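You operate a simulated robot arm through the tools that you are given. There is no shell and no other tool. Be economical: measure what you need, move in short steps, check, and stop when the job is done.

You are at the controls of a simulated two-armed robot. One attempt, no reset.

JOB
Stand the Wow sign from the tin in the carousel's empty black holder.
Fine: free the latch, turn that holder to the latch and lock it there; leave the other signs in their holders.

It is judged by the outcome, as a careful person would: the job done as asked, and still so three seconds after it is handed in. It fails if anything else is knocked over, pushed out of place, dropped, spilled or broken.

ROBOT AND FRAMES
Two 7-joint arms with fingered hands on one trunk, on a base that drives. Base frame: it is fixed to the floor where the robot stands at the start and does not move with it; the origin is under the middle of the robot, x ahead of it, y to its left, z up. Lengths are in cm, angles in rad, forces in N, time in s.
The left shoulder is at the start at [7, 14.2, 123.9], the right one opposite. With the tool pointing down near the work surface each hand reaches from about 10 to 74 cm from the robot's upright axis, wherever it stands, measured 20 degrees to its own side. Places, roughly: carousel latch [70, 10, 80]; orange sign, purple sign, white sign, yellow sign [100, 50, 100]; sign carousel [70, 20, 80]. Payload 3.6 kg a hand.
Tool frame (each hand has its own): the origin (TCP) lies between the finger pads and is the grasp point; the fingertips stand 2.5 cm ahead of it; z points along the fingers, y is the line along which they close. The gripper opens to 8.8 cm. The gripper's body begins 2.9 cm behind the TCP. The gripper is a hand of 5 fingers: y runs from the thumb to the fingers, the wrist lies at [-1.3, -9.7, -16.2] in the tool frame, and closing takes about 1.5 s.
Orientation is that of the tool frame in the base frame, as [roll, pitch, yaw] about the fixed x, y, z axes, in that order (R = Rz(yaw) Ry(pitch) Rx(roll)). With the fingers straight down and the wrist toward the robot, the tool's x, y and z point along [0, 1, 0], [1, 0, 0] and [0, 0, -1] of the base frame.

CONTROLS
- The arms move only by the tool nudge_tool. It takes "left_commands", "right_commands" or both (then of equal length, played together; a hand with none holds still); each is a list of rows, each an object (a shift or turn left out is 0, a gripper value left out holds the last) with "dp": the shift along the tool's x, y, z in cm, a list of three; "angular": the turn, a rotation vector about the tool's x, y, z in degrees, a list of three. In form: [{"dp": [x, y, z], "angular": [ax, ay, az]}, ...]. A call has 1 to 10 rows; each row is the pose to reach, as a shift and turn from the pose commanded when the call began, along the tool's axes at that moment. "left_claw" and "right_claw" are, for a hand that has rows, the finger opening in cm, from 0 to 8.8, set as the call begins (left out, the last holds). A row lasts 0.2 s, in which the tool goes at most 5 cm and 0.15 rad; a call with a longer step from one row to the next is refused whole, and so is a gripper value outside its range. Where a pose cannot be reached the arm comes as near as it can. A force on the tool above 40 N (or 10 N above the force at the start of the call, whichever is more), or a blocked arm, ends the call early, and 0.2 s more pass. The fingers move at their own pace (about 7.2 cm/s each) and stop on an object; they squeeze with about 32 N. The grip force told is the motor's: it shows also when the fingers shut on nothing. Time passes only in rows, and 0.2 s behind the last, so rows that repeat a pose let the fingers close. The reply holds the time, the measured pose of the TCP, the force on the tool along the base axes, the opening and the grip force, in the units named above and with some noise, with the torque about the TCP (base axes, N m) and any sound that the robot's microphone picked up.
- Cameras (640 x 400 px; columns grow to the right, rows downward): "scene" is now at [14.18, 0.83, 148.62]; the picture's right is [0.09, -1.00, 0.00], its down [-0.40, -0.04, -0.92] and it looks along [0.91, 0.08, -0.40] (base axes); focal length 242 px, centre (320, 200). "left" rides on the left gripper at [-5.9, -7.9, -10.5] in its tool frame; the picture's right is [-0.73, -0.32, 0.61], its down [0.62, -0.68, 0.38] and it looks along [0.29, 0.66, 0.70] (tool axes); focal length 234 px, centre (320, 200). "right" rides on the right gripper at [5.9, -7.9, -10.5] in its tool frame; the picture's right is [-0.73, 0.32, -0.61], its down [-0.62, -0.68, 0.38] and it looks along [-0.29, 0.66, 0.70] (tool axes); focal length 234 px, centre (320, 200). There is no depth. A picture from a camera that has moved, and an enlarged one, comes with that camera's place and axes in the base frame and with its lens.
- get_image(camera): a new picture of that camera. The clock stands still meanwhile.
- raise_lower(by): slides the trunk up (or, below 0, down) by that many cm; the arms and the scene camera ride with it, the base frame stays. It gives what a move gives, with no picture.
- roll_base(legs): drives the robot by 1 to 6 legs, each [ahead, left, turn to the left] in cm, cm and rad, along the robot's own axes; the way and the turn of a leg run together, so that a leg with both is an arc; at most 150 cm and 3.142 rad a leg. The arms and the cameras ride along, it lands a little off, and it stops where it bumps. It gives what a move gives.
- curl_fingers(index, middle, ring, little, thumb_bend, thumb_turn, hand): sets how far each is bent, from 0 (flat) to 100 (curled in); at 30 the hand is open as for a grip, at 70 the pads meet at the TCP. One left out holds its place. A second passes; each finger stops where it meets its share of the squeeze, and holds until it gets a number again. A gripper value or a shape takes the hand back. It gives what a move gives, with no picture; readings hold the bend of each and the force on index, middle, ring, little, thumb and palm. thumb_turn goes from beside the hand (0) to across from the fingers (100), as for a grip.
- preshape(shape, hand): the hand has 5 fingers and takes this shape, open, in about a second: jaw (thumb against the fingers, like two jaws); tri (thumb and two fingers); tip (a fingertip pinch); poke (one finger out to press); point (the index stretched); flat (the hand flat); cup (the hand cupped); fist (a fist). The gripper value then closes the fingers along that shape, each until it touches; the sizes above hold for jaw. It gives what a move gives, with no picture.
- turn_head(pan, tilt): turns the head with the scene camera to pan (to the left, within 1.501 rad either way) and tilt (down, from -0.506 to 1.204), counted from straight ahead of the robot. It gives what a move gives.
- zoom(camera, box): a new picture of the part [left, top, right, bottom] of that camera's present view, enlarged. The clock stands still meanwhile.
- hand_in(): hands the job in; it is judged then, once.

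Work in short steps. Places have to be worked out from the pictures, the camera data and where the tool is seen: move nearer, look again, correct. Check each grasp and each placing, and mend what went wrong. You have 120 turns and 88 pictures in all, those below and enlarged ones among them. Open the grippers and draw the arms clear of the work before you hand the job in, unless the task says otherwise; then end with one line.

The tools are called after "Call:" as a command line: name --argument value ..., lists and objects as JSON in quotes. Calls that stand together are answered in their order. nudge_tool: Moves the arms, as the interface text tells. Its arguments: {"type":"object","properties":{"left_commands":{"type":"array"},"left_claw":{"type":"number"},"right_commands":{"type":"array"},"right_claw":{"type":"number"}},"required":[]} The other tools are called the same way: raise_lower (by) slides the trunk up or down; preshape (shape, hand) gives the hand a shape; curl_fingers (index, middle, ring, little, thumb_bend, thumb_turn, hand) moves the fingers one by one; roll_base (legs) drives the base; turn_head (pan, tilt) turns the head that bears the scene camera; get_image (camera) takes a picture; zoom (camera, box) takes an enlarged picture of a part of a camera's view; hand_in () hands the job in.

At the start:

```text
time_s: 0.0
left_eef_pos: [45.39, 24.75, 136.1]
left_tcp_rot: [-3.142, 0.001, 1.572]
left_force: [-0.4, -0.2, 1.0]
left_ft_torque: [0.0, 0.01, 0.01]
left_finger_gap: 8.77
left_grip_force: 0.1
left_shape: jaw
left_bend: [30.0, 30.0, 30.0, 30.0, 30.0, 98.0]
left_finger forces: [0.1, 0.0, 0.1, 0.0, 0.1, 0.1]
right_eef_pos: [54.48, -16.19, 141.48]
right_tcp_rot: [-3.14, 0.0, 1.57]
right_force: [-0.1, 0.7, -0.4]
right_ft_torque: [-0.04, 0.0, -0.01]
right_finger_gap: 8.74
right_grip_force: 0.0
right_shape: jaw
right_bend: [30.0, 30.0, 30.0, 30.0, 30.0, 98.0]
right_finger forces: [0.0, 0.1, 0.0, 0.0, 0.0, 0.0]
trunk travel left (down, up): [-77.5, 16.5]
robot x, y, heading: [-0.15, 0.4, 0.002]
head pan, tilt: [0.091, 0.412]
```

scene: 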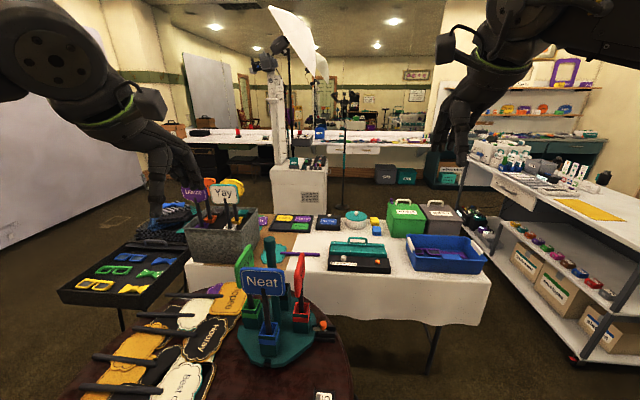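
right: 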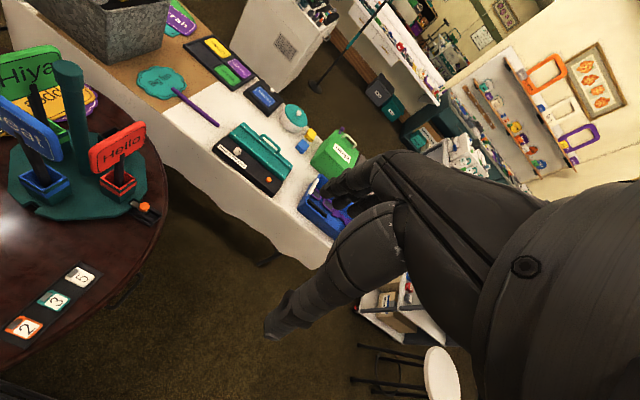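
left: 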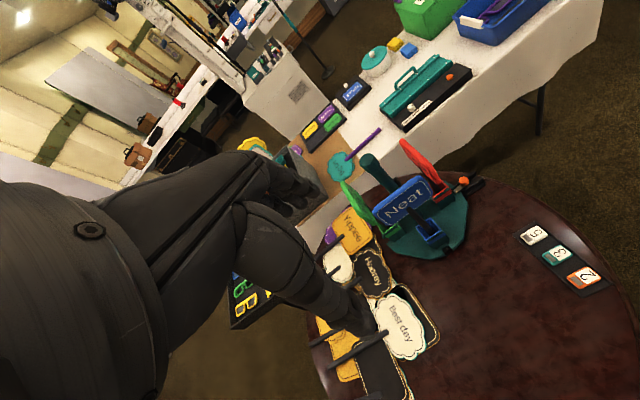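

I'll look closely at the carousel and at the tin with the signs.

Call:
zoom --camera "scene" --box '[200, 220, 360, 380]'

Call:
zoom --camera "scene" --box '[150, 160, 290, 270]'

```text
2.50 times, centred on (280, 300) of scene
camera zoom: at [14.18, 0.83, 148.62], right [0.09, -1.0, 0.0], down [-0.4, -0.04, -0.92], along [0.91, 0.08, -0.4], focal length 604 px, centre (420, -50)
```

zoom: 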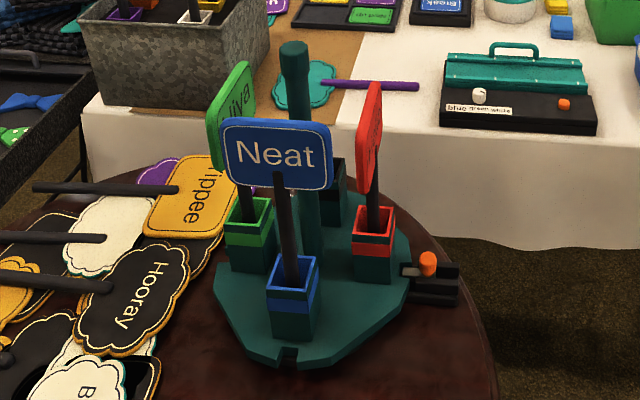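

```text
3.64 times, centred on (220, 215) of scene
camera zoom: at [14.18, 0.83, 148.62], right [0.09, -1.0, 0.0], down [-0.4, -0.04, -0.92], along [0.91, 0.08, -0.4], focal length 878 px, centre (684, 146)
```

zoom: 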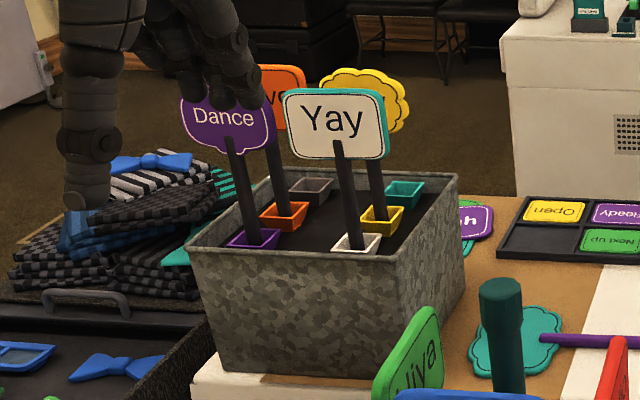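

I'll look down and left to see the round table, the tray stand and free floor for driving.

Call:
turn_head --pan 0.6 --tilt 0.8

Call:
get_image --camera "scene"

```text
time_s: 0.9
left_eef_pos: [45.45, 24.66, 136.14]
left_tcp_rot: [3.14, 0.001, 1.57]
left_force: [0.8, -0.5, -0.1]
left_ft_torque: [-0.01, 0.0, -0.01]
left_finger_gap: 8.77
left_grip_force: 0.1
left_shape: jaw
left_bend: [30.0, 30.0, 30.0, 30.0, 30.0, 98.0]
left_finger forces: [0.0, 0.0, 0.0, 0.0, 0.0, 0.1]
right_eef_pos: [54.4, -16.21, 141.42]
right_tcp_rot: [-3.141, -0.001, 1.572]
right_force: [-0.5, -0.1, -0.3]
right_ft_torque: [0.01, -0.02, 0.01]
right_finger_gap: 8.77
right_grip_force: 0.0
right_shape: jaw
right_bend: [30.0, 30.0, 30.0, 30.0, 30.0, 98.0]
right_finger forces: [0.1, 0.0, 0.1, 0.0, 0.0, 0.1]
trunk travel left (down, up): [-77.5, 16.5]
robot x, y, heading: [0.0, -0.2, -0.003]
head pan, tilt: [0.6, 0.799]
```

```text
82 pictures are left
camera scene: at [11.63, 4.54, 145.23], right [0.56, -0.83, 0.0], down [-0.59, -0.4, -0.7], along [0.58, 0.39, -0.72], focal length 242 px, centre (320, 200)
```

scene: 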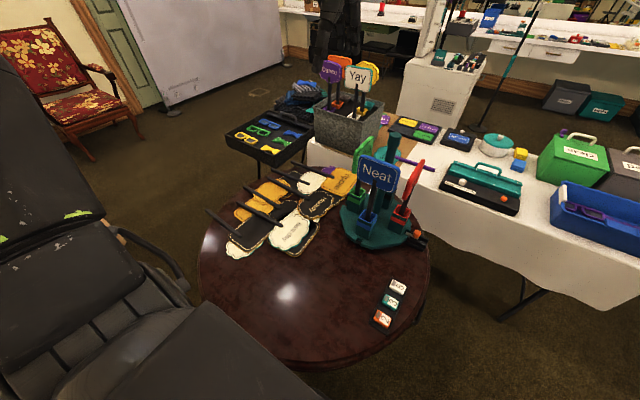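

The table and layout are clearer. I'll zoom in on the sign faces to find Wow.

Call:
zoom --camera "scene" --box '[290, 40, 410, 160]'

Call:
zoom --camera "scene" --box '[330, 140, 450, 260]'

```text
3.33 times, centred on (350, 100) of scene
camera zoom: at [11.63, 4.54, 145.23], right [0.56, -0.83, 0.0], down [-0.59, -0.4, -0.7], along [0.58, 0.39, -0.72], focal length 805 px, centre (220, 533)
```

zoom: 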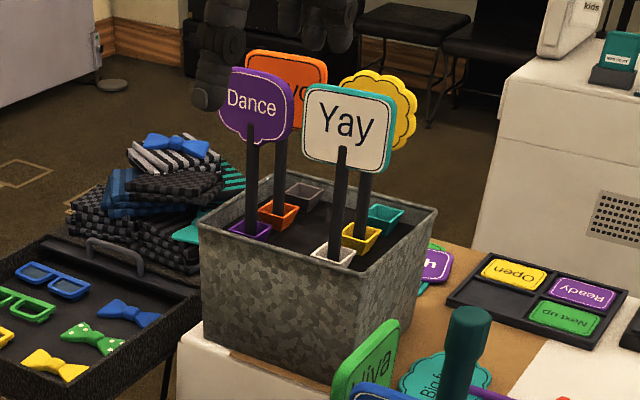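

```text
3.33 times, centred on (390, 200) of scene
camera zoom: at [11.63, 4.54, 145.23], right [0.56, -0.83, 0.0], down [-0.59, -0.4, -0.7], along [0.58, 0.39, -0.72], focal length 805 px, centre (87, 200)
```

zoom: 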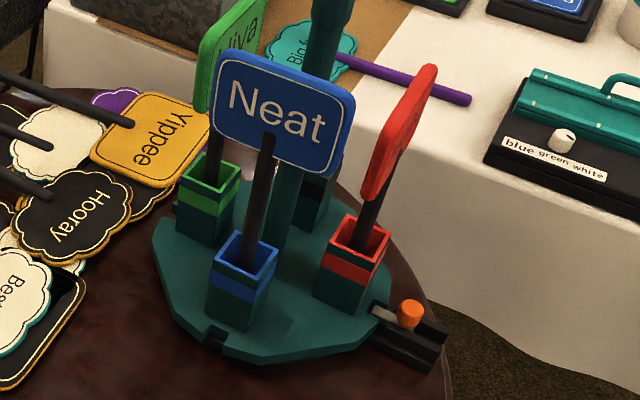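

Wow is either the orange or the yellow sign; I'll settle that later. First I'll bring the right hand near the latch to look at it with its camera.

Call:
nudge_tool --right_commands '[{"dp": [2.4, -0.4, 4.1]}, {"dp": [4.8, -0.8, 8.2]}, {"dp": [7.2, -1.2, 12.3]}, {"dp": [9.6, -1.6, 16.4]}, {"dp": [12, -2, 20.5]}, {"dp": [14.4, -2.4, 24.6]}, {"dp": [16.8, -2.8, 28.7]}, {"dp": [19.2, -3.2, 32.8]}, {"dp": [21.6, -3.6, 36.9]}, {"dp": [24, -4, 41]}]'

Call:
get_image --camera "right"

```text
time_s: 3.1
left_eef_pos: [45.58, 24.63, 136.06]
left_tcp_rot: [3.141, 0.001, 1.57]
left_force: [0.3, 0.7, 0.1]
left_ft_torque: [-0.02, -0.02, 0.0]
left_finger_gap: 8.76
left_grip_force: 0.0
left_shape: jaw
left_bend: [30.0, 30.0, 30.0, 30.0, 30.0, 98.0]
left_finger forces: [0.0, 0.1, 0.0, 0.0, 0.0, 0.0]
right_eef_pos: [50.37, 7.91, 100.44]
right_tcp_rot: [-3.142, 0.0, 1.571]
right_force: [0.1, -0.5, 0.7]
right_ft_torque: [-0.03, 0.0, 0.0]
right_finger_gap: 8.79
right_grip_force: 0.0
right_shape: jaw
right_bend: [30.0, 30.0, 30.0, 30.0, 30.0, 98.0]
right_finger forces: [0.1, 0.0, 0.0, 0.0, 0.0, 0.0]
trunk travel left (down, up): [-77.5, 16.5]
robot x, y, heading: [-0.05, -0.19, -0.002]
head pan, tilt: [0.6, 0.799]
```

```text
79 pictures are left
camera right: at [42.43, 13.88, 110.86], right [0.32, -0.73, 0.61], down [-0.68, -0.62, -0.38], along [0.66, -0.29, -0.7], focal length 234 px, centre (320, 200)
```

right: 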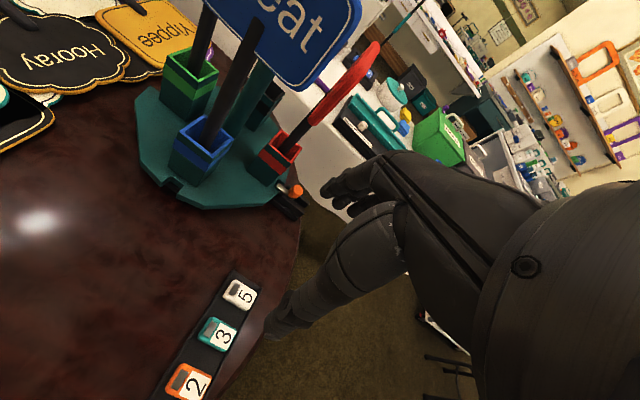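

Triangulating puts the knob at about [73.3, 4.7, 75.5]. I'll zoom in on the latch to understand its mechanism.

Call:
zoom --camera "right" --box '[240, 140, 340, 230]'

Call:
zoom --camera "right" --box '[120, 40, 310, 230]'

```text
4.44 times, centred on (290, 185) of right
camera zoom: at [42.43, 13.88, 110.86], right [0.32, -0.73, 0.61], down [-0.68, -0.62, -0.38], along [0.66, -0.29, -0.7], focal length 1041 px, centre (453, 267)
```

zoom: 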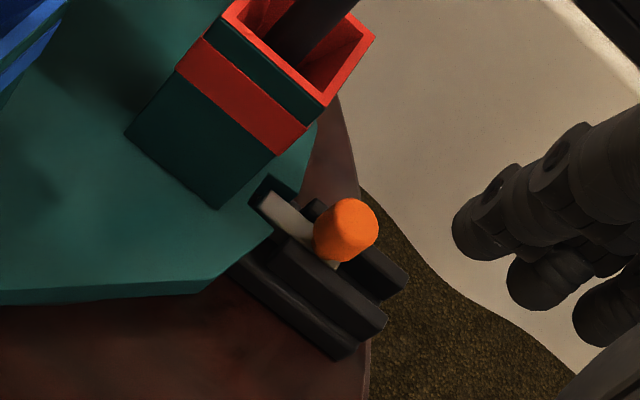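

```text
2.11 times, centred on (215, 135) of right
camera zoom: at [42.43, 13.88, 110.86], right [0.32, -0.73, 0.61], down [-0.68, -0.62, -0.38], along [0.66, -0.29, -0.7], focal length 493 px, centre (541, 337)
```

zoom: 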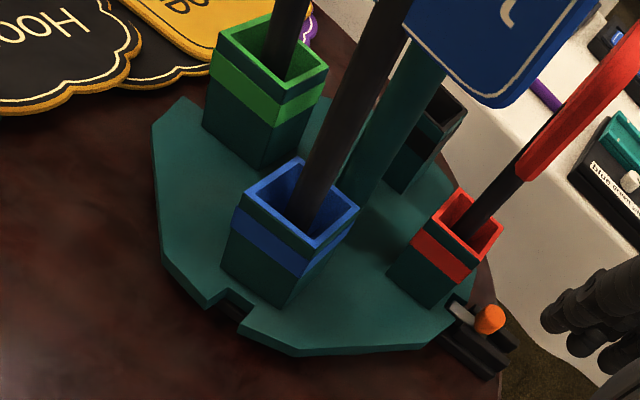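

The latch is a bolt sliding radially between rails, with an orange knob that I pull toward −y. I'll look at the hand and carousel together from the head.

Call:
turn_head --pan 0.1 --tilt 0.75

Call:
get_image --camera "scene"

```text
time_s: 4.1
left_eef_pos: [45.36, 24.7, 136.09]
left_tcp_rot: [3.141, 0.0, 1.568]
left_force: [0.2, 0.3, 0.3]
left_ft_torque: [0.02, 0.01, -0.01]
left_finger_gap: 8.75
left_grip_force: 0.1
left_shape: jaw
left_bend: [30.0, 30.0, 30.0, 30.0, 30.0, 98.0]
left_finger forces: [0.1, 0.1, 0.1, 0.1, 0.0, 0.1]
right_eef_pos: [50.38, 7.75, 100.51]
right_tcp_rot: [3.141, 0.001, 1.571]
right_force: [-1.2, -0.5, 0.2]
right_ft_torque: [-0.01, 0.0, 0.0]
right_finger_gap: 8.76
right_grip_force: 0.2
right_shape: jaw
right_bend: [30.0, 30.0, 30.0, 30.0, 30.0, 98.0]
right_finger forces: [0.0, 0.0, 0.1, 0.1, 0.0, 0.0]
trunk travel left (down, up): [-77.5, 16.5]
robot x, y, heading: [0.13, 0.12, -0.0]
head pan, tilt: [0.099, 0.75]
```

```text
76 pictures are left
camera scene: at [13.21, 0.82, 145.62], right [0.1, -0.99, 0.0], down [-0.68, -0.07, -0.73], along [0.73, 0.07, -0.68], focal length 242 px, centre (320, 200)
```

scene: 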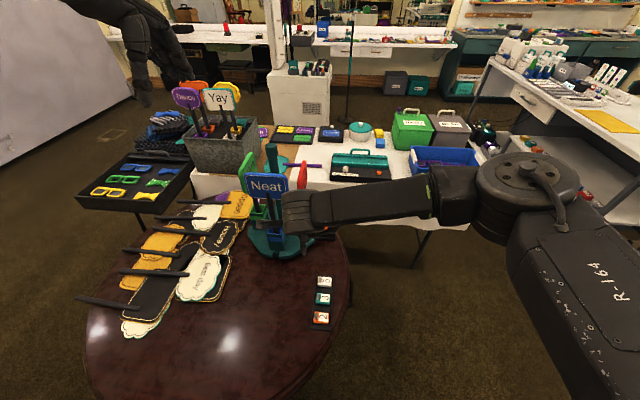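

I'll lean the right hand 30° so its body stays clear of the red sign, and approach above and to the right of the knob.

Call:
nudge_tool --right_commands '[{"dp": [-3, 2, 1.5], "angular": [0, 6, 0]}, {"dp": [-6, 5, 3], "angular": [0, 12, 0]}, {"dp": [-8, 9, 5], "angular": [0, 18, 0]}, {"dp": [-9, 13, 7], "angular": [0, 24, 0]}, {"dp": [-9.7, 17, 8.5], "angular": [0, 30, 0]}]'

Call:
get_image --camera "right"

Call:
get_image --camera "scene"

```text
time_s: 5.3
left_eef_pos: [45.56, 24.59, 136.0]
left_tcp_rot: [-3.141, 0.0, 1.57]
left_force: [-0.2, 0.4, 0.0]
left_ft_torque: [0.0, 0.0, 0.01]
left_finger_gap: 8.75
left_grip_force: 0.1
left_shape: jaw
left_bend: [30.0, 30.0, 30.0, 30.0, 30.0, 98.0]
left_finger forces: [0.0, 0.0, 0.0, 0.0, 0.0, 0.0]
right_eef_pos: [67.49, -1.74, 91.81]
right_tcp_rot: [-3.141, -0.527, 1.572]
right_force: [1.4, -0.6, -1.4]
right_ft_torque: [0.01, -0.02, 0.0]
right_finger_gap: 8.76
right_grip_force: 0.0
right_shape: jaw
right_bend: [30.0, 30.0, 30.0, 30.0, 30.0, 98.0]
right_finger forces: [0.1, 0.1, 0.1, 0.0, 0.0, 0.0]
trunk travel left (down, up): [-77.5, 16.5]
robot x, y, heading: [-0.1, 0.09, 0.002]
head pan, tilt: [0.099, 0.75]
```

```text
75 pictures are left
camera right: at [59.61, -1.96, 103.73], right [0.32, -0.93, 0.16], down [-0.68, -0.35, -0.64], along [0.66, 0.1, -0.75], focal length 234 px, centre (320, 200)
```

right: 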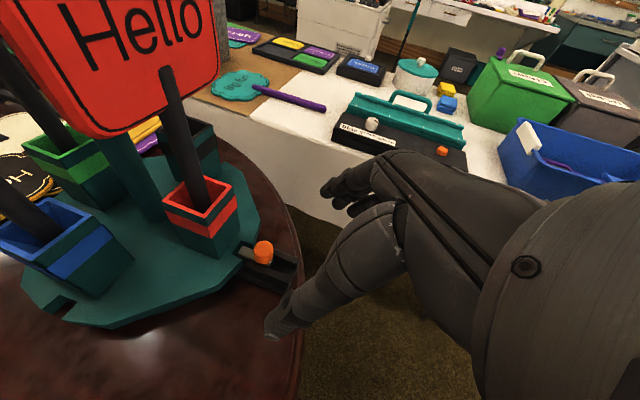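

```text
74 pictures are left
camera scene: at [13.35, 0.84, 145.61], right [0.1, -1.0, 0.0], down [-0.68, -0.07, -0.73], along [0.73, 0.07, -0.68], focal length 242 px, centre (320, 200)
```

scene: 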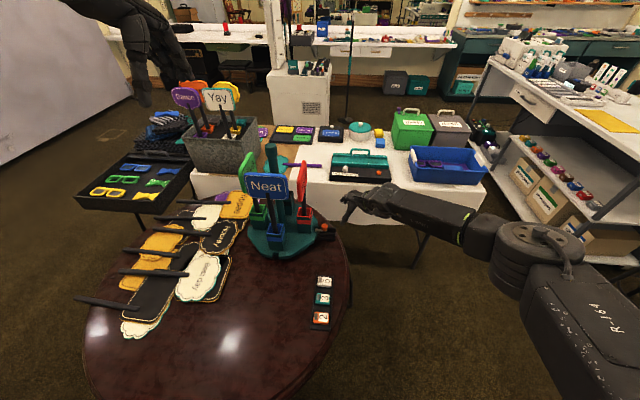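

The knob is now placed at about [73, 5.1, 75.5]. I'll move to 6 cm short of a grasp on it, along the tool axis.

Call:
nudge_tool --right_commands '[{"dp": [-0.8, 1.9, 3.4]}, {"dp": [-1.6, 3.7, 6.9]}, {"dp": [-2.4, 5.5, 10.3]}, {"dp": [-2.4, 5.5, 10.3]}]'

Call:
get_image --camera "right"

Call:
zoom --camera "scene" --box '[240, 160, 400, 260]'

```text
time_s: 6.3
left_eef_pos: [45.53, 24.62, 136.07]
left_tcp_rot: [-3.141, -0.001, 1.57]
left_force: [0.4, -0.4, -0.8]
left_ft_torque: [0.02, 0.02, 0.0]
left_finger_gap: 8.78
left_grip_force: 0.0
left_shape: jaw
left_bend: [30.0, 30.0, 30.0, 30.0, 30.0, 98.0]
left_finger forces: [0.0, 0.1, 0.0, 0.0, 0.1, 0.0]
right_eef_pos: [69.25, 0.65, 84.74]
right_tcp_rot: [3.142, -0.523, 1.571]
right_force: [-0.3, -0.2, 0.3]
right_ft_torque: [-0.01, 0.0, 0.01]
right_finger_gap: 8.77
right_grip_force: 0.1
right_shape: jaw
right_bend: [30.0, 30.0, 30.0, 30.0, 30.0, 98.0]
right_finger forces: [0.1, 0.0, 0.0, 0.1, 0.0, 0.0]
right hand out of reach, approached as far as the arm can: row 2, 3, 4
trunk travel left (down, up): [-77.5, 16.5]
robot x, y, heading: [-0.0, 0.06, 0.004]
head pan, tilt: [0.099, 0.75]
```

```text
73 pictures are left
camera right: at [61.45, 0.61, 96.66], right [0.32, -0.93, 0.16], down [-0.68, -0.35, -0.64], along [0.66, 0.1, -0.75], focal length 234 px, centre (320, 200)
```

right: 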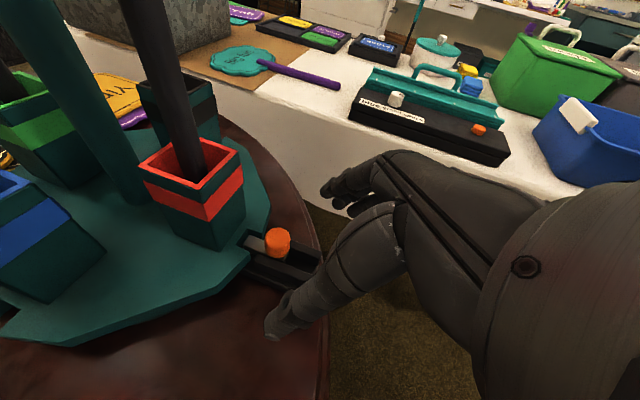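

```text
4.00 times, centred on (320, 210) of scene
camera zoom: at [13.27, 0.8, 145.62], right [0.1, -1.0, 0.0], down [-0.68, -0.07, -0.73], along [0.73, 0.07, -0.68], focal length 966 px, centre (320, 160)
```

zoom: 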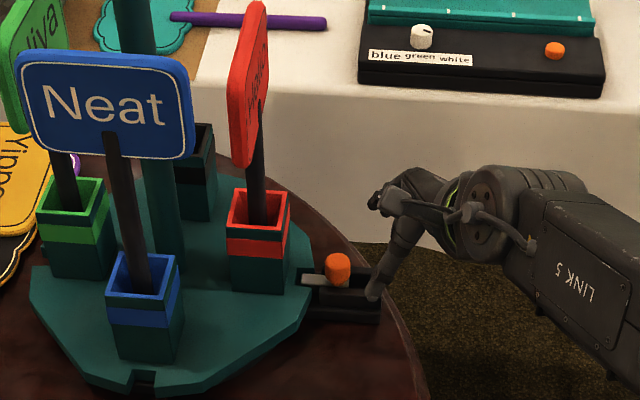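

The latch is out of reach from here. I'll retract the right hand up and back, then drive around to the right side of the round table and face the carousel.

Call:
nudge_tool --right_commands '[{"dp": [1.2, -2.1, -3.5]}, {"dp": [2.4, -4.2, -7]}, {"dp": [3.6, -6.4, -10.4]}, {"dp": [4.8, -8.6, -13.8]}, {"dp": [6, -10.8, -17.2]}, {"dp": [7.1, -12.9, -20.6]}, {"dp": [8.2, -15, -24.1]}]'

Call:
roll_base --legs '[[0, -30, 0], [32, 0, 0], [0, 0, 0.9]]'

Call:
get_image --camera "scene"

```text
time_s: 7.9
left_eef_pos: [45.2, 24.6, 136.15]
left_tcp_rot: [3.14, 0.0, 1.568]
left_force: [-0.2, 0.6, 0.1]
left_ft_torque: [0.04, -0.03, -0.01]
left_finger_gap: 8.78
left_grip_force: 0.1
left_shape: jaw
left_bend: [30.0, 30.0, 30.0, 30.0, 30.0, 98.0]
left_finger forces: [0.1, 0.0, 0.0, 0.0, 0.0, 0.0]
right_eef_pos: [54.18, -4.22, 109.92]
right_tcp_rot: [3.141, -0.524, 1.571]
right_force: [0.2, -0.9, 0.3]
right_ft_torque: [0.04, 0.0, -0.02]
right_finger_gap: 8.77
right_grip_force: 0.0
right_shape: jaw
right_bend: [30.0, 30.0, 30.0, 30.0, 30.0, 98.0]
right_finger forces: [0.0, 0.0, 0.1, 0.1, 0.0, 0.0]
trunk travel left (down, up): [-77.5, 16.5]
robot x, y, heading: [-0.25, 0.2, -0.004]
head pan, tilt: [0.099, 0.75]
```

```text
time_s: 14.0
left_eef_pos: [40.94, 19.96, 136.11]
left_tcp_rot: [-3.141, -0.001, 2.474]
left_force: [0.0, 0.3, 0.7]
left_ft_torque: [0.02, -0.03, -0.01]
left_finger_gap: 8.77
left_grip_force: 0.0
left_shape: jaw
left_bend: [30.0, 30.0, 30.0, 30.0, 30.0, 98.0]
left_finger forces: [0.0, 0.0, 0.0, 0.1, 0.0, 0.0]
right_eef_pos: [69.13, 9.11, 109.7]
right_tcp_rot: [3.141, -0.521, 2.475]
right_force: [0.5, 0.1, -0.3]
right_ft_torque: [-0.02, 0.03, 0.0]
right_finger_gap: 8.79
right_grip_force: 0.0
right_shape: jaw
right_bend: [30.0, 30.0, 30.0, 30.0, 30.0, 98.0]
right_finger forces: [0.0, 0.1, 0.0, 0.0, 0.1, 0.0]
trunk travel left (down, up): [-77.5, 16.5]
robot x, y, heading: [32.51, -31.12, 0.903]
head pan, tilt: [0.099, 0.75]
```

```text
71 pictures are left
camera scene: at [39.72, -19.98, 145.62], right [0.84, -0.54, 0.0], down [-0.37, -0.57, -0.73], along [0.39, 0.62, -0.68], focal length 242 px, centre (320, 200)
```

scene: 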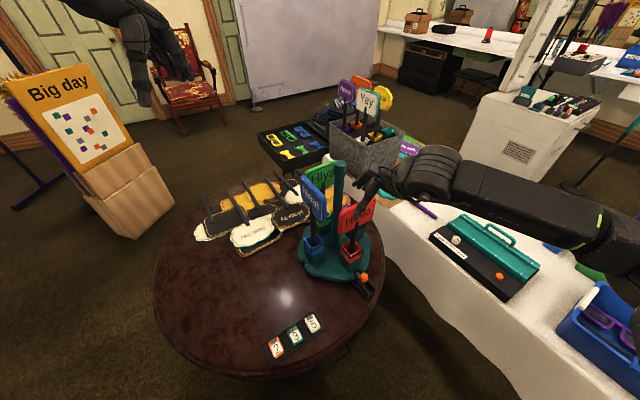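

I'm now at [32.5, −31], facing the carousel. I'll zoom in on the latch for a precise fix from this new viewpoint.

Call:
zoom --camera "scene" --box '[280, 180, 420, 310]'

Call:
get_image --camera "right"

```text
3.08 times, centred on (350, 245) of scene
camera zoom: at [39.72, -19.98, 145.62], right [0.84, -0.54, 0.0], down [-0.37, -0.57, -0.73], along [0.39, 0.62, -0.68], focal length 743 px, centre (228, 62)
```

zoom: 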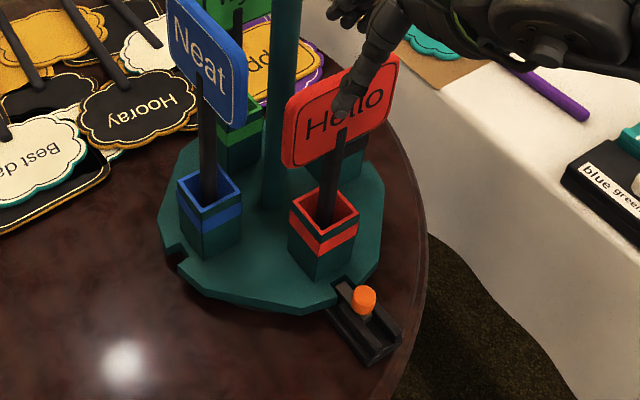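

```text
69 pictures are left
camera right: at [64.36, 2.82, 121.75], right [0.93, -0.32, 0.16], down [-0.15, -0.75, -0.64], along [0.33, 0.58, -0.75], focal length 234 px, centre (320, 200)
```

right: 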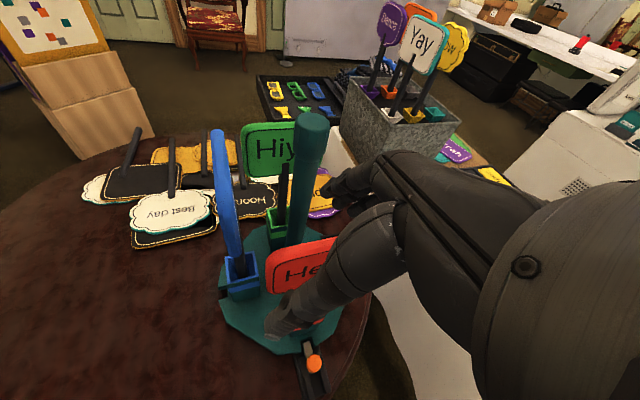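

The yellow sign ends in "w", so it looks like Wow. Rays from five views put the knob at [71.6, 5.2, 77.5]. I'll go around the red sign to a point 5 cm short of the grasp, with the fingers half open.

Call:
nudge_tool --right_commands '[{"dp": [-4, -0.4, 0.6]}, {"dp": [-8, -0.8, 1.2]}, {"dp": [-12, -1.2, 1.8]}, {"dp": [-15.9, -1.5, 2.4]}, {"dp": [-16.9, -1.5, 6.6]}, {"dp": [-17.9, -1.5, 10.8]}, {"dp": [-18.9, -1.5, 15]}, {"dp": [-19.8, -1.5, 19.3]}, {"dp": [-19.8, -1.5, 19.3]}]' --right_claw 5

Call:
get_image --camera "right"

Call:
zoom --camera "scene" --box '[280, 180, 440, 310]'

```text
time_s: 16.0
left_eef_pos: [40.86, 20.11, 136.12]
left_tcp_rot: [-3.141, 0.0, 2.474]
left_force: [-0.1, -0.7, 0.1]
left_ft_torque: [0.0, 0.0, 0.02]
left_finger_gap: 8.78
left_grip_force: 0.1
left_shape: jaw
left_bend: [30.0, 30.0, 30.0, 30.0, 30.0, 98.0]
left_finger forces: [0.0, 0.0, 0.1, 0.1, 0.0, 0.0]
right_eef_pos: [73.9, 3.13, 83.04]
right_tcp_rot: [-3.14, -0.524, 2.475]
right_force: [0.7, -0.2, -0.2]
right_ft_torque: [0.01, 0.03, 0.02]
right_finger_gap: 5.04
right_grip_force: 0.1
right_shape: jaw
right_bend: [74.0, 42.0, 38.0, 43.0, 66.0, 100.0]
right_finger forces: [0.0, 0.0, 0.0, 0.0, 0.0, 0.1]
trunk travel left (down, up): [-77.5, 16.5]
robot x, y, heading: [32.03, -30.71, 0.908]
head pan, tilt: [0.099, 0.75]
```

```text
68 pictures are left
camera right: at [69.29, -3.07, 95.02], right [0.93, -0.32, 0.16], down [-0.15, -0.75, -0.64], along [0.33, 0.58, -0.75], focal length 234 px, centre (320, 200)
```

right: 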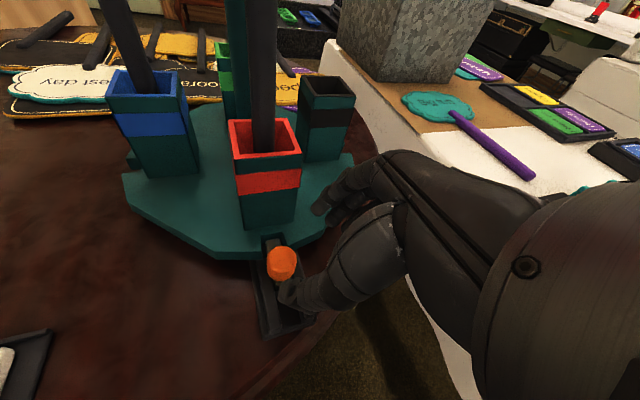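

```text
3.08 times, centred on (360, 245) of scene
camera zoom: at [39.7, -20.01, 145.63], right [0.84, -0.54, 0.0], down [-0.37, -0.57, -0.73], along [0.39, 0.62, -0.68], focal length 743 px, centre (197, 62)
```

zoom: 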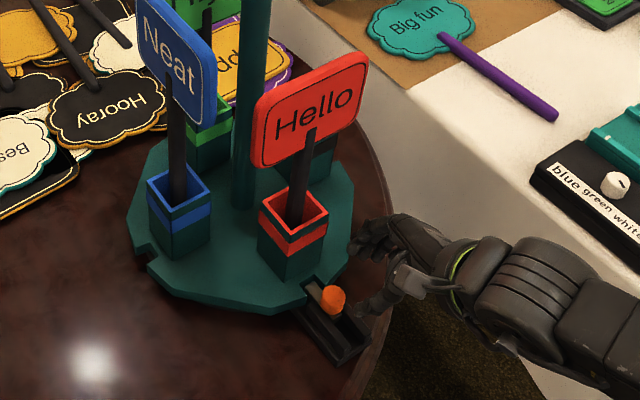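

The knob lies between the thumb and fingers. I'll advance 4.7 cm along the tool axis.

Call:
nudge_tool --right_commands '[{"dp": [-0.1, 0.05, 1.6]}, {"dp": [-0.2, 0.1, 3.2]}, {"dp": [-0.26, 0.13, 4.7]}, {"dp": [-0.26, 0.13, 4.7]}]'

Call:
get_image --camera "right"

Call:
zoom --camera "scene" --box '[320, 210, 420, 290]'

```text
time_s: 17.0
left_eef_pos: [40.86, 20.09, 136.01]
left_tcp_rot: [3.141, 0.0, 2.474]
left_force: [0.4, 0.2, -0.8]
left_ft_torque: [-0.04, 0.02, 0.01]
left_finger_gap: 8.76
left_grip_force: 0.1
left_shape: jaw
left_bend: [30.0, 30.0, 30.0, 30.0, 30.0, 98.0]
left_finger forces: [0.1, 0.0, 0.1, 0.0, 0.0, 0.0]
right_eef_pos: [72.48, 4.73, 78.93]
right_tcp_rot: [3.138, -0.524, 2.476]
right_force: [0.8, 0.1, -0.6]
right_ft_torque: [0.01, 0.03, -0.02]
right_finger_gap: 5.03
right_grip_force: 0.1
right_shape: jaw
right_bend: [74.0, 42.0, 38.0, 43.0, 66.0, 100.0]
right_finger forces: [0.0, 0.0, 0.1, 0.0, 0.0, 0.0]
trunk travel left (down, up): [-77.5, 16.5]
robot x, y, heading: [31.99, -30.66, 0.901]
head pan, tilt: [0.099, 0.75]
```

```text
66 pictures are left
camera right: at [67.76, -1.53, 90.89], right [0.93, -0.32, 0.16], down [-0.15, -0.75, -0.64], along [0.33, 0.58, -0.75], focal length 234 px, centre (320, 200)
```

right: 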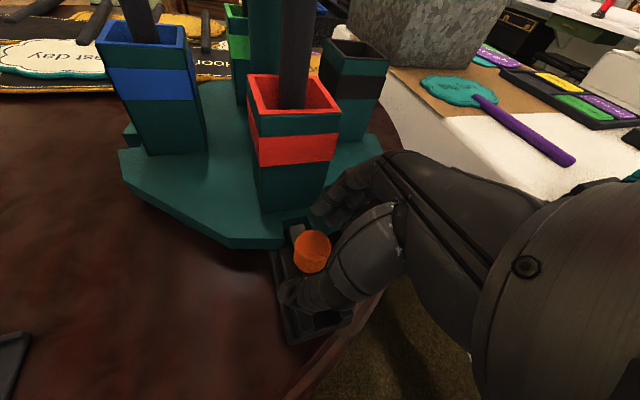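

```text
5.00 times, centred on (370, 250) of scene
camera zoom: at [39.7, -19.98, 145.62], right [0.84, -0.54, 0.0], down [-0.37, -0.58, -0.73], along [0.39, 0.62, -0.68], focal length 1208 px, centre (70, -50)
```

zoom: 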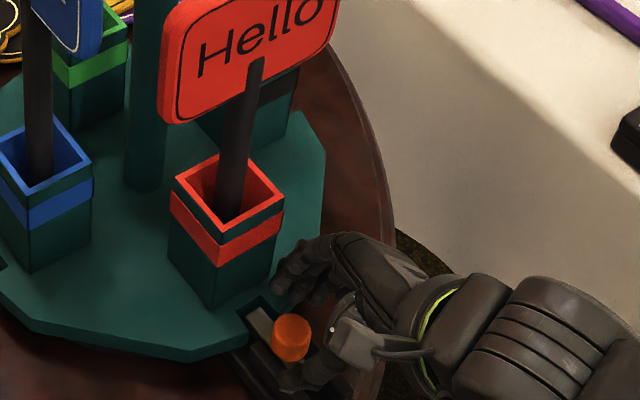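

The knob sits on the grasp axis, so I'll close the fingers on it.

Call:
nudge_tool --right_commands '[{"dp": [0, 0, 0.3]}, {"dp": [0, 0, 0.3]}, {"dp": [0, 0, 0.3]}, {"dp": [0, 0, 0.3]}, {"dp": [0, 0, 0.3]}, {"dp": [0, 0, 0.3]}, {"dp": [0, 0, 0.3]}]' --right_claw 0.5

Call:
zoom --camera "scene" --box '[320, 210, 420, 290]'

```text
time_s: 18.6
left_eef_pos: [40.72, 20.03, 136.0]
left_tcp_rot: [3.14, 0.002, 2.475]
left_force: [0.3, -0.5, 0.5]
left_ft_torque: [-0.01, -0.02, 0.0]
left_finger_gap: 8.79
left_grip_force: 0.2
left_shape: jaw
left_bend: [30.0, 30.0, 30.0, 30.0, 30.0, 98.0]
left_finger forces: [0.1, 0.0, 0.0, 0.1, 0.0, 0.0]
right_eef_pos: [72.31, 4.77, 78.77]
right_tcp_rot: [3.14, -0.522, 2.475]
right_force: [-10.5, -1.6, -4.9]
right_ft_torque: [-0.08, 0.07, 0.1]
right_finger_gap: 1.51
right_grip_force: 32.2
right_shape: jaw
right_bend: [73.0, 59.0, 69.0, 68.0, 74.0, 100.0]
right_finger forces: [13.4, 8.5, 0.0, 0.0, 28.5, 0.0]
trunk travel left (down, up): [-77.5, 16.5]
robot x, y, heading: [32.21, -30.54, 0.906]
head pan, tilt: [0.099, 0.75]
```

```text
5.00 times, centred on (370, 250) of scene
camera zoom: at [39.53, -19.95, 145.63], right [0.84, -0.54, 0.0], down [-0.37, -0.58, -0.73], along [0.39, 0.62, -0.68], focal length 1208 px, centre (70, -50)
```

zoom: 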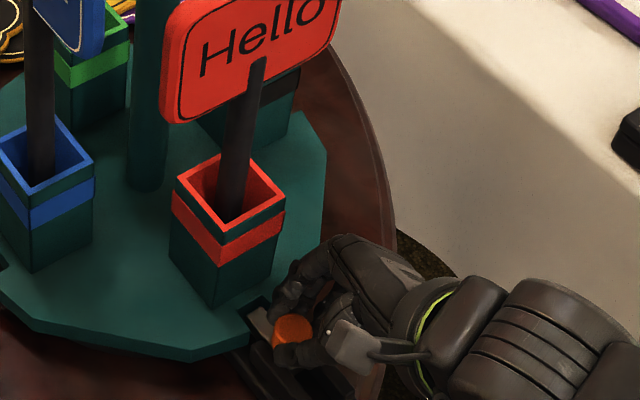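

Grip is firm, 32 N with a 1.5 cm gap. I'll pull the knob outward along −y by 2.5 cm.

Call:
nudge_tool --right_commands '[{"dp": [-0.27, -0.39, -0.15]}, {"dp": [-0.54, -0.79, -0.31]}, {"dp": [-0.81, -1.18, -0.46]}, {"dp": [-1.07, -1.57, -0.62]}, {"dp": [-1.34, -1.97, -0.77]}, {"dp": [-1.34, -1.97, -0.77]}]'

Call:
zoom --camera "scene" --box '[320, 210, 420, 290]'

```text
time_s: 20.0
left_eef_pos: [40.72, 20.48, 135.84]
left_tcp_rot: [-3.14, 0.004, 2.476]
left_force: [-0.7, 1.2, 0.3]
left_ft_torque: [0.03, 0.02, -0.01]
left_finger_gap: 8.76
left_grip_force: 0.1
left_shape: jaw
left_bend: [30.0, 30.0, 30.0, 30.0, 30.0, 98.0]
left_finger forces: [0.0, 0.1, 0.1, 0.0, 0.1, 0.0]
right_eef_pos: [72.23, 2.68, 78.78]
right_tcp_rot: [3.141, -0.525, 2.477]
right_force: [-14.1, 20.7, -7.3]
right_ft_torque: [0.36, -0.02, 0.05]
right_finger_gap: 1.39
right_grip_force: 31.7
right_shape: jaw
right_bend: [72.0, 56.0, 69.0, 68.0, 74.0, 100.0]
right_finger forces: [22.2, 11.7, 0.1, 0.0, 24.6, 0.0]
trunk travel left (down, up): [-77.5, 16.5]
robot x, y, heading: [32.34, -30.98, 0.905]
head pan, tilt: [0.099, 0.75]
```

```text
5.00 times, centred on (370, 250) of scene
camera zoom: at [39.51, -19.45, 145.59], right [0.84, -0.54, 0.0], down [-0.37, -0.58, -0.73], along [0.39, 0.61, -0.68], focal length 1208 px, centre (70, -50)
```

zoom: 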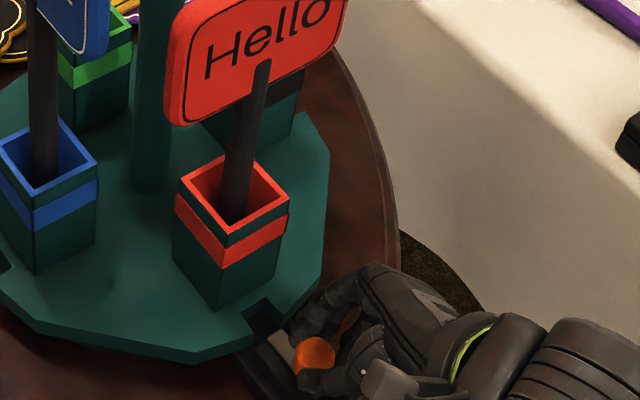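

The bolt moved about 2.1 cm to its stop and the notch looks empty. I'll open the hand, back off along the tool axis and see if it stays out.

Call:
nudge_tool --right_commands '[{"dp": [0.2, 0.3, 0.1]}, {"dp": [0.2, 0.3, 0.1]}, {"dp": [0.2, 0.3, 0.1]}, {"dp": [0.2, 0.3, 0.1]}, {"dp": [0.2, 0.3, 0.1]}, {"dp": [0.2, 0.3, -2]}, {"dp": [0.2, 0.3, -5]}, {"dp": [0.2, 0.3, -8]}]' --right_claw 5

Call:
get_image --camera "right"

Call:
zoom --camera "scene" --box '[280, 160, 440, 290]'

```text
time_s: 21.8
left_eef_pos: [41.03, 20.12, 136.14]
left_tcp_rot: [3.141, -0.001, 2.476]
left_force: [-0.4, 0.1, 0.3]
left_ft_torque: [0.01, -0.02, 0.0]
left_finger_gap: 8.76
left_grip_force: 0.2
left_shape: jaw
left_bend: [30.0, 30.0, 30.0, 30.0, 30.0, 98.0]
left_finger forces: [0.0, 0.1, 0.0, 0.0, 0.0, 0.1]
right_eef_pos: [75.55, 0.09, 85.61]
right_tcp_rot: [3.14, -0.523, 2.475]
right_force: [-0.2, -0.2, -0.8]
right_ft_torque: [0.01, 0.01, 0.03]
right_finger_gap: 4.96
right_grip_force: 0.1
right_shape: jaw
right_bend: [74.0, 42.0, 38.0, 43.0, 66.0, 100.0]
right_finger forces: [0.0, 0.0, 0.0, 0.0, 0.0, 0.1]
trunk travel left (down, up): [-77.5, 16.5]
robot x, y, heading: [32.07, -30.9, 0.908]
head pan, tilt: [0.099, 0.75]
```

```text
62 pictures are left
camera right: at [70.81, -6.12, 97.51], right [0.93, -0.32, 0.16], down [-0.15, -0.75, -0.64], along [0.33, 0.58, -0.75], focal length 234 px, centre (320, 200)
```

right: 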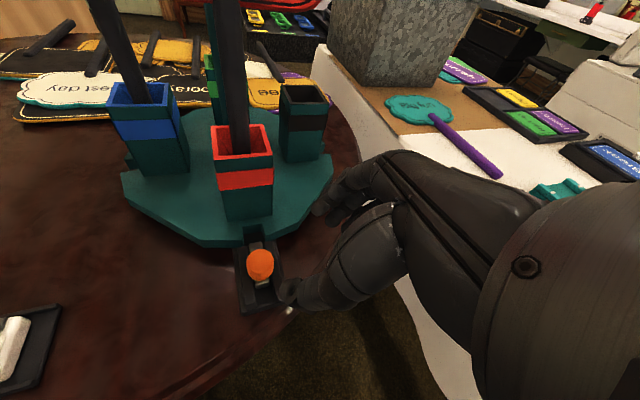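

```text
3.08 times, centred on (360, 225) of scene
camera zoom: at [39.71, -20.02, 145.62], right [0.84, -0.54, 0.0], down [-0.37, -0.57, -0.73], along [0.39, 0.62, -0.68], focal length 743 px, centre (197, 123)
```

zoom: 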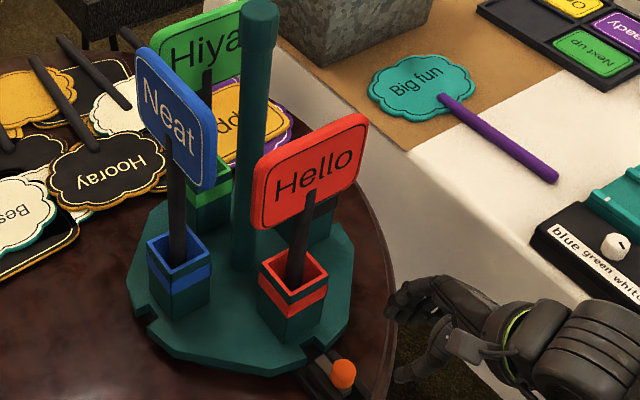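

The bolt stays out. Red's holder is near [72.1, 13.1], blue's near [63, 21] and the centre near [72, 21.5], so the disc must turn clockwise by 90° to bring black to the latch. I'll back off and set a poke shape for pushing the red holder.

Call:
nudge_tool --right_commands '[{"dp": [0, 0, -4]}, {"dp": [0, 0, -8]}]'

Call:
preshape --hand "right" --shape "poke"

Call:
get_image --camera "right"

Call:
zoom --camera "scene" --box '[280, 130, 480, 290]'

```text
time_s: 22.4
left_eef_pos: [40.91, 20.0, 136.01]
left_tcp_rot: [3.141, 0.0, 2.476]
left_force: [-1.0, -0.2, 0.0]
left_ft_torque: [0.03, 0.0, 0.0]
left_finger_gap: 8.76
left_grip_force: 0.1
left_shape: jaw
left_bend: [30.0, 30.0, 30.0, 30.0, 30.0, 98.0]
left_finger forces: [0.1, 0.0, 0.0, 0.0, 0.0, 0.1]
right_eef_pos: [78.6, -2.23, 92.49]
right_tcp_rot: [-3.141, -0.522, 2.475]
right_force: [-0.2, 0.5, -1.3]
right_ft_torque: [0.0, 0.0, -0.01]
right_finger_gap: 4.96
right_grip_force: 0.1
right_shape: jaw
right_bend: [74.0, 42.0, 38.0, 43.0, 66.0, 100.0]
right_finger forces: [0.1, 0.0, 0.1, 0.0, 0.1, 0.0]
trunk travel left (down, up): [-77.5, 16.5]
robot x, y, heading: [32.32, -30.62, 0.9]
head pan, tilt: [0.099, 0.75]
```

```text
time_s: 23.3
left_eef_pos: [40.95, 20.01, 136.15]
left_tcp_rot: [-3.141, -0.001, 2.473]
left_force: [0.3, -0.1, 0.8]
left_ft_torque: [-0.01, -0.03, 0.03]
left_finger_gap: 8.77
left_grip_force: 0.1
left_shape: jaw
left_bend: [30.0, 30.0, 30.0, 30.0, 30.0, 98.0]
left_finger forces: [0.0, 0.1, 0.1, 0.0, 0.0, 0.1]
right_eef_pos: [78.55, -2.23, 92.53]
right_tcp_rot: [-3.141, -0.525, 2.475]
right_force: [0.8, 0.6, -0.6]
right_ft_torque: [-0.01, 0.01, 0.01]
right_finger_gap: 0.01
right_grip_force: 0.0
right_shape: poke
right_bend: [70.0, 70.0, 99.0, 99.0, 100.0, 100.0]
right_finger forces: [0.0, 0.0, 0.0, 0.1, 0.0, 0.0]
trunk travel left (down, up): [-77.5, 16.5]
robot x, y, heading: [31.96, -31.03, 0.91]
head pan, tilt: [0.099, 0.75]
```

```text
60 pictures are left
camera right: at [73.86, -8.44, 104.47], right [0.93, -0.32, 0.16], down [-0.15, -0.75, -0.64], along [0.33, 0.58, -0.75], focal length 234 px, centre (320, 200)
```

right: 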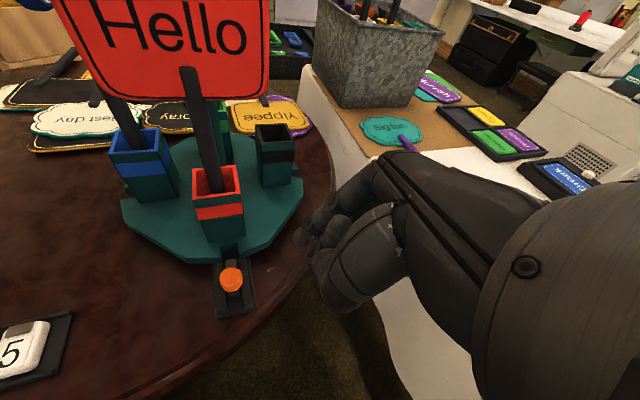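

```text
2.50 times, centred on (380, 210) of scene
camera zoom: at [39.71, -19.96, 145.62], right [0.84, -0.54, 0.0], down [-0.37, -0.58, -0.73], along [0.39, 0.62, -0.68], focal length 604 px, centre (170, 175)
```

zoom: 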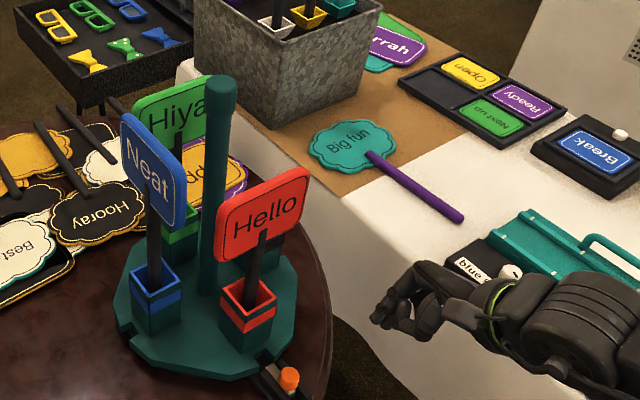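

Poke leaves the tips near the TCP, but a stretched index would make a slimmer pusher. I'll try the point shape and look.

Call:
preshape --hand "right" --shape "point"

Call:
get_image --camera "right"

Call:
zoom --camera "scene" --box '[280, 130, 480, 290]'

```text
time_s: 24.2
left_eef_pos: [40.92, 19.97, 136.09]
left_tcp_rot: [3.141, 0.001, 2.476]
left_force: [-0.4, -0.5, 0.6]
left_ft_torque: [-0.03, 0.02, 0.02]
left_finger_gap: 8.78
left_grip_force: 0.1
left_shape: jaw
left_bend: [30.0, 30.0, 30.0, 30.0, 30.0, 98.0]
left_finger forces: [0.0, 0.0, 0.0, 0.1, 0.1, 0.0]
right_eef_pos: [78.72, -2.33, 92.53]
right_tcp_rot: [-3.141, -0.524, 2.476]
right_force: [-0.3, 0.0, 0.5]
right_ft_torque: [0.0, -0.02, -0.03]
right_finger_gap: 0.0
right_grip_force: 0.0
right_shape: point
right_bend: [20.0, 100.0, 100.0, 100.0, 98.0, 88.0]
right_finger forces: [0.0, 0.1, 0.0, 0.1, 0.0, 0.1]
trunk travel left (down, up): [-77.5, 16.5]
robot x, y, heading: [32.19, -30.61, 0.902]
head pan, tilt: [0.099, 0.75]
```

```text
58 pictures are left
camera right: at [73.86, -8.44, 104.48], right [0.93, -0.32, 0.16], down [-0.15, -0.75, -0.64], along [0.33, 0.58, -0.75], focal length 234 px, centre (320, 200)
```

right: 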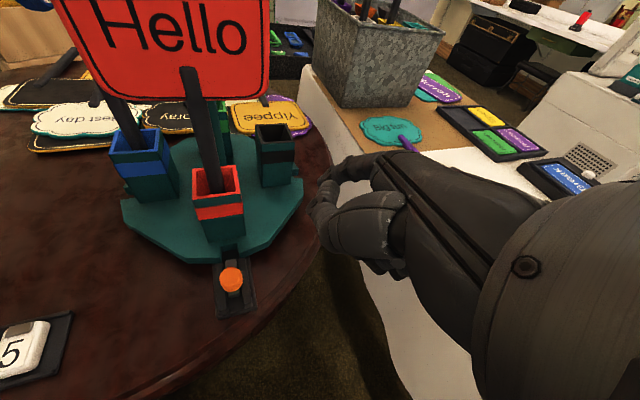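

```text
2.50 times, centred on (380, 210) of scene
camera zoom: at [39.7, -19.98, 145.62], right [0.84, -0.54, 0.0], down [-0.37, -0.58, -0.73], along [0.39, 0.62, -0.68], focal length 604 px, centre (170, 175)
```

zoom: 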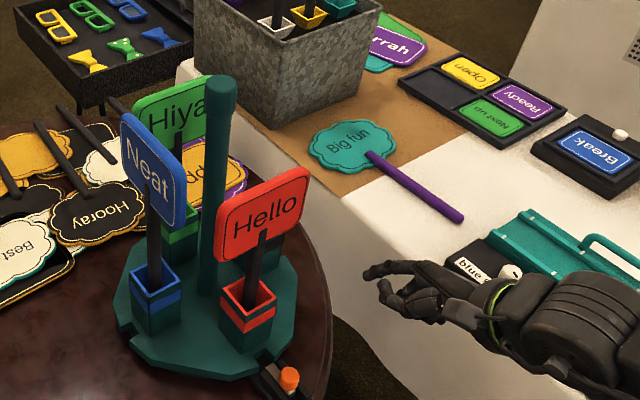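

The stretched index tip sits at tool offset about [1.5, 5.7, 1.7]. I'll put it beside the red holder's far (+x) face, around [76.8, 13, 80].

Call:
nudge_tool --right_commands '[{"dp": [0.35, 1, 3.2]}, {"dp": [0.7, 2, 6.4]}, {"dp": [1.05, 3, 9.5]}, {"dp": [1.4, 4.1, 12]}, {"dp": [1.74, 5.18, 14.6]}, {"dp": [1.74, 5.18, 14.6]}]'

Call:
get_image --camera "right"

Call:
zoom --camera "scene" --box '[280, 150, 440, 280]'

```text
time_s: 25.6
left_eef_pos: [40.85, 20.0, 136.12]
left_tcp_rot: [3.141, 0.0, 2.475]
left_force: [0.2, -0.3, -0.2]
left_ft_torque: [0.0, 0.03, 0.0]
left_finger_gap: 8.76
left_grip_force: 0.3
left_shape: jaw
left_bend: [30.0, 30.0, 30.0, 30.0, 30.0, 98.0]
left_finger forces: [0.0, 0.1, 0.1, 0.0, 0.0, 0.0]
right_eef_pos: [75.08, 7.14, 80.84]
right_tcp_rot: [-3.141, -0.524, 2.475]
right_force: [0.2, 0.4, -0.4]
right_ft_torque: [-0.02, -0.01, 0.03]
right_finger_gap: 0.0
right_grip_force: 0.0
right_shape: point
right_bend: [20.0, 100.0, 100.0, 100.0, 98.0, 88.0]
right_finger forces: [0.0, 0.0, 0.0, 0.1, 0.0, 0.1]
trunk travel left (down, up): [-77.5, 16.5]
robot x, y, heading: [32.27, -30.8, 0.906]
head pan, tilt: [0.099, 0.75]
```

```text
56 pictures are left
camera right: at [70.33, 0.98, 92.76], right [0.93, -0.32, 0.16], down [-0.15, -0.75, -0.64], along [0.33, 0.58, -0.75], focal length 234 px, centre (320, 200)
```

right: 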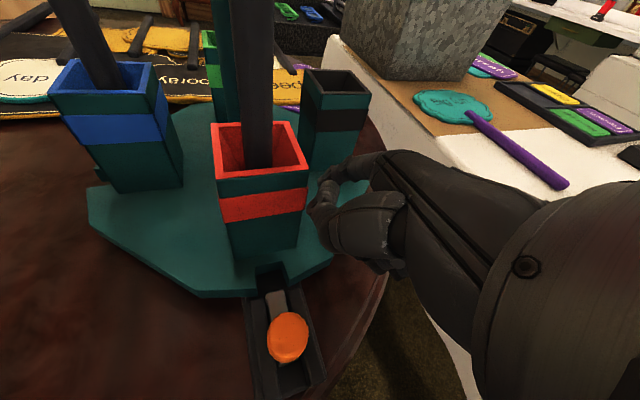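

```text
3.08 times, centred on (360, 215) of scene
camera zoom: at [39.71, -20.03, 145.63], right [0.84, -0.54, 0.0], down [-0.37, -0.57, -0.73], along [0.39, 0.62, -0.68], focal length 743 px, centre (197, 154)
```

zoom: 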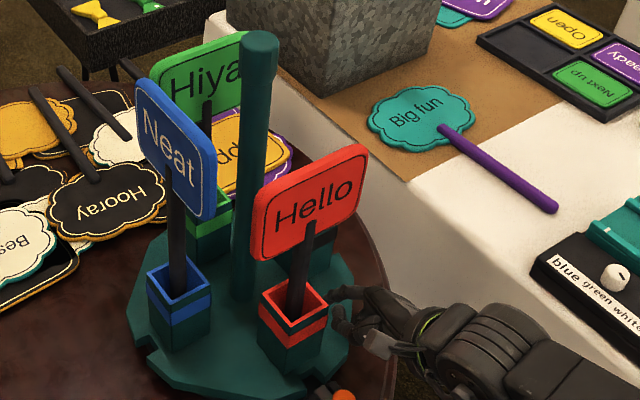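

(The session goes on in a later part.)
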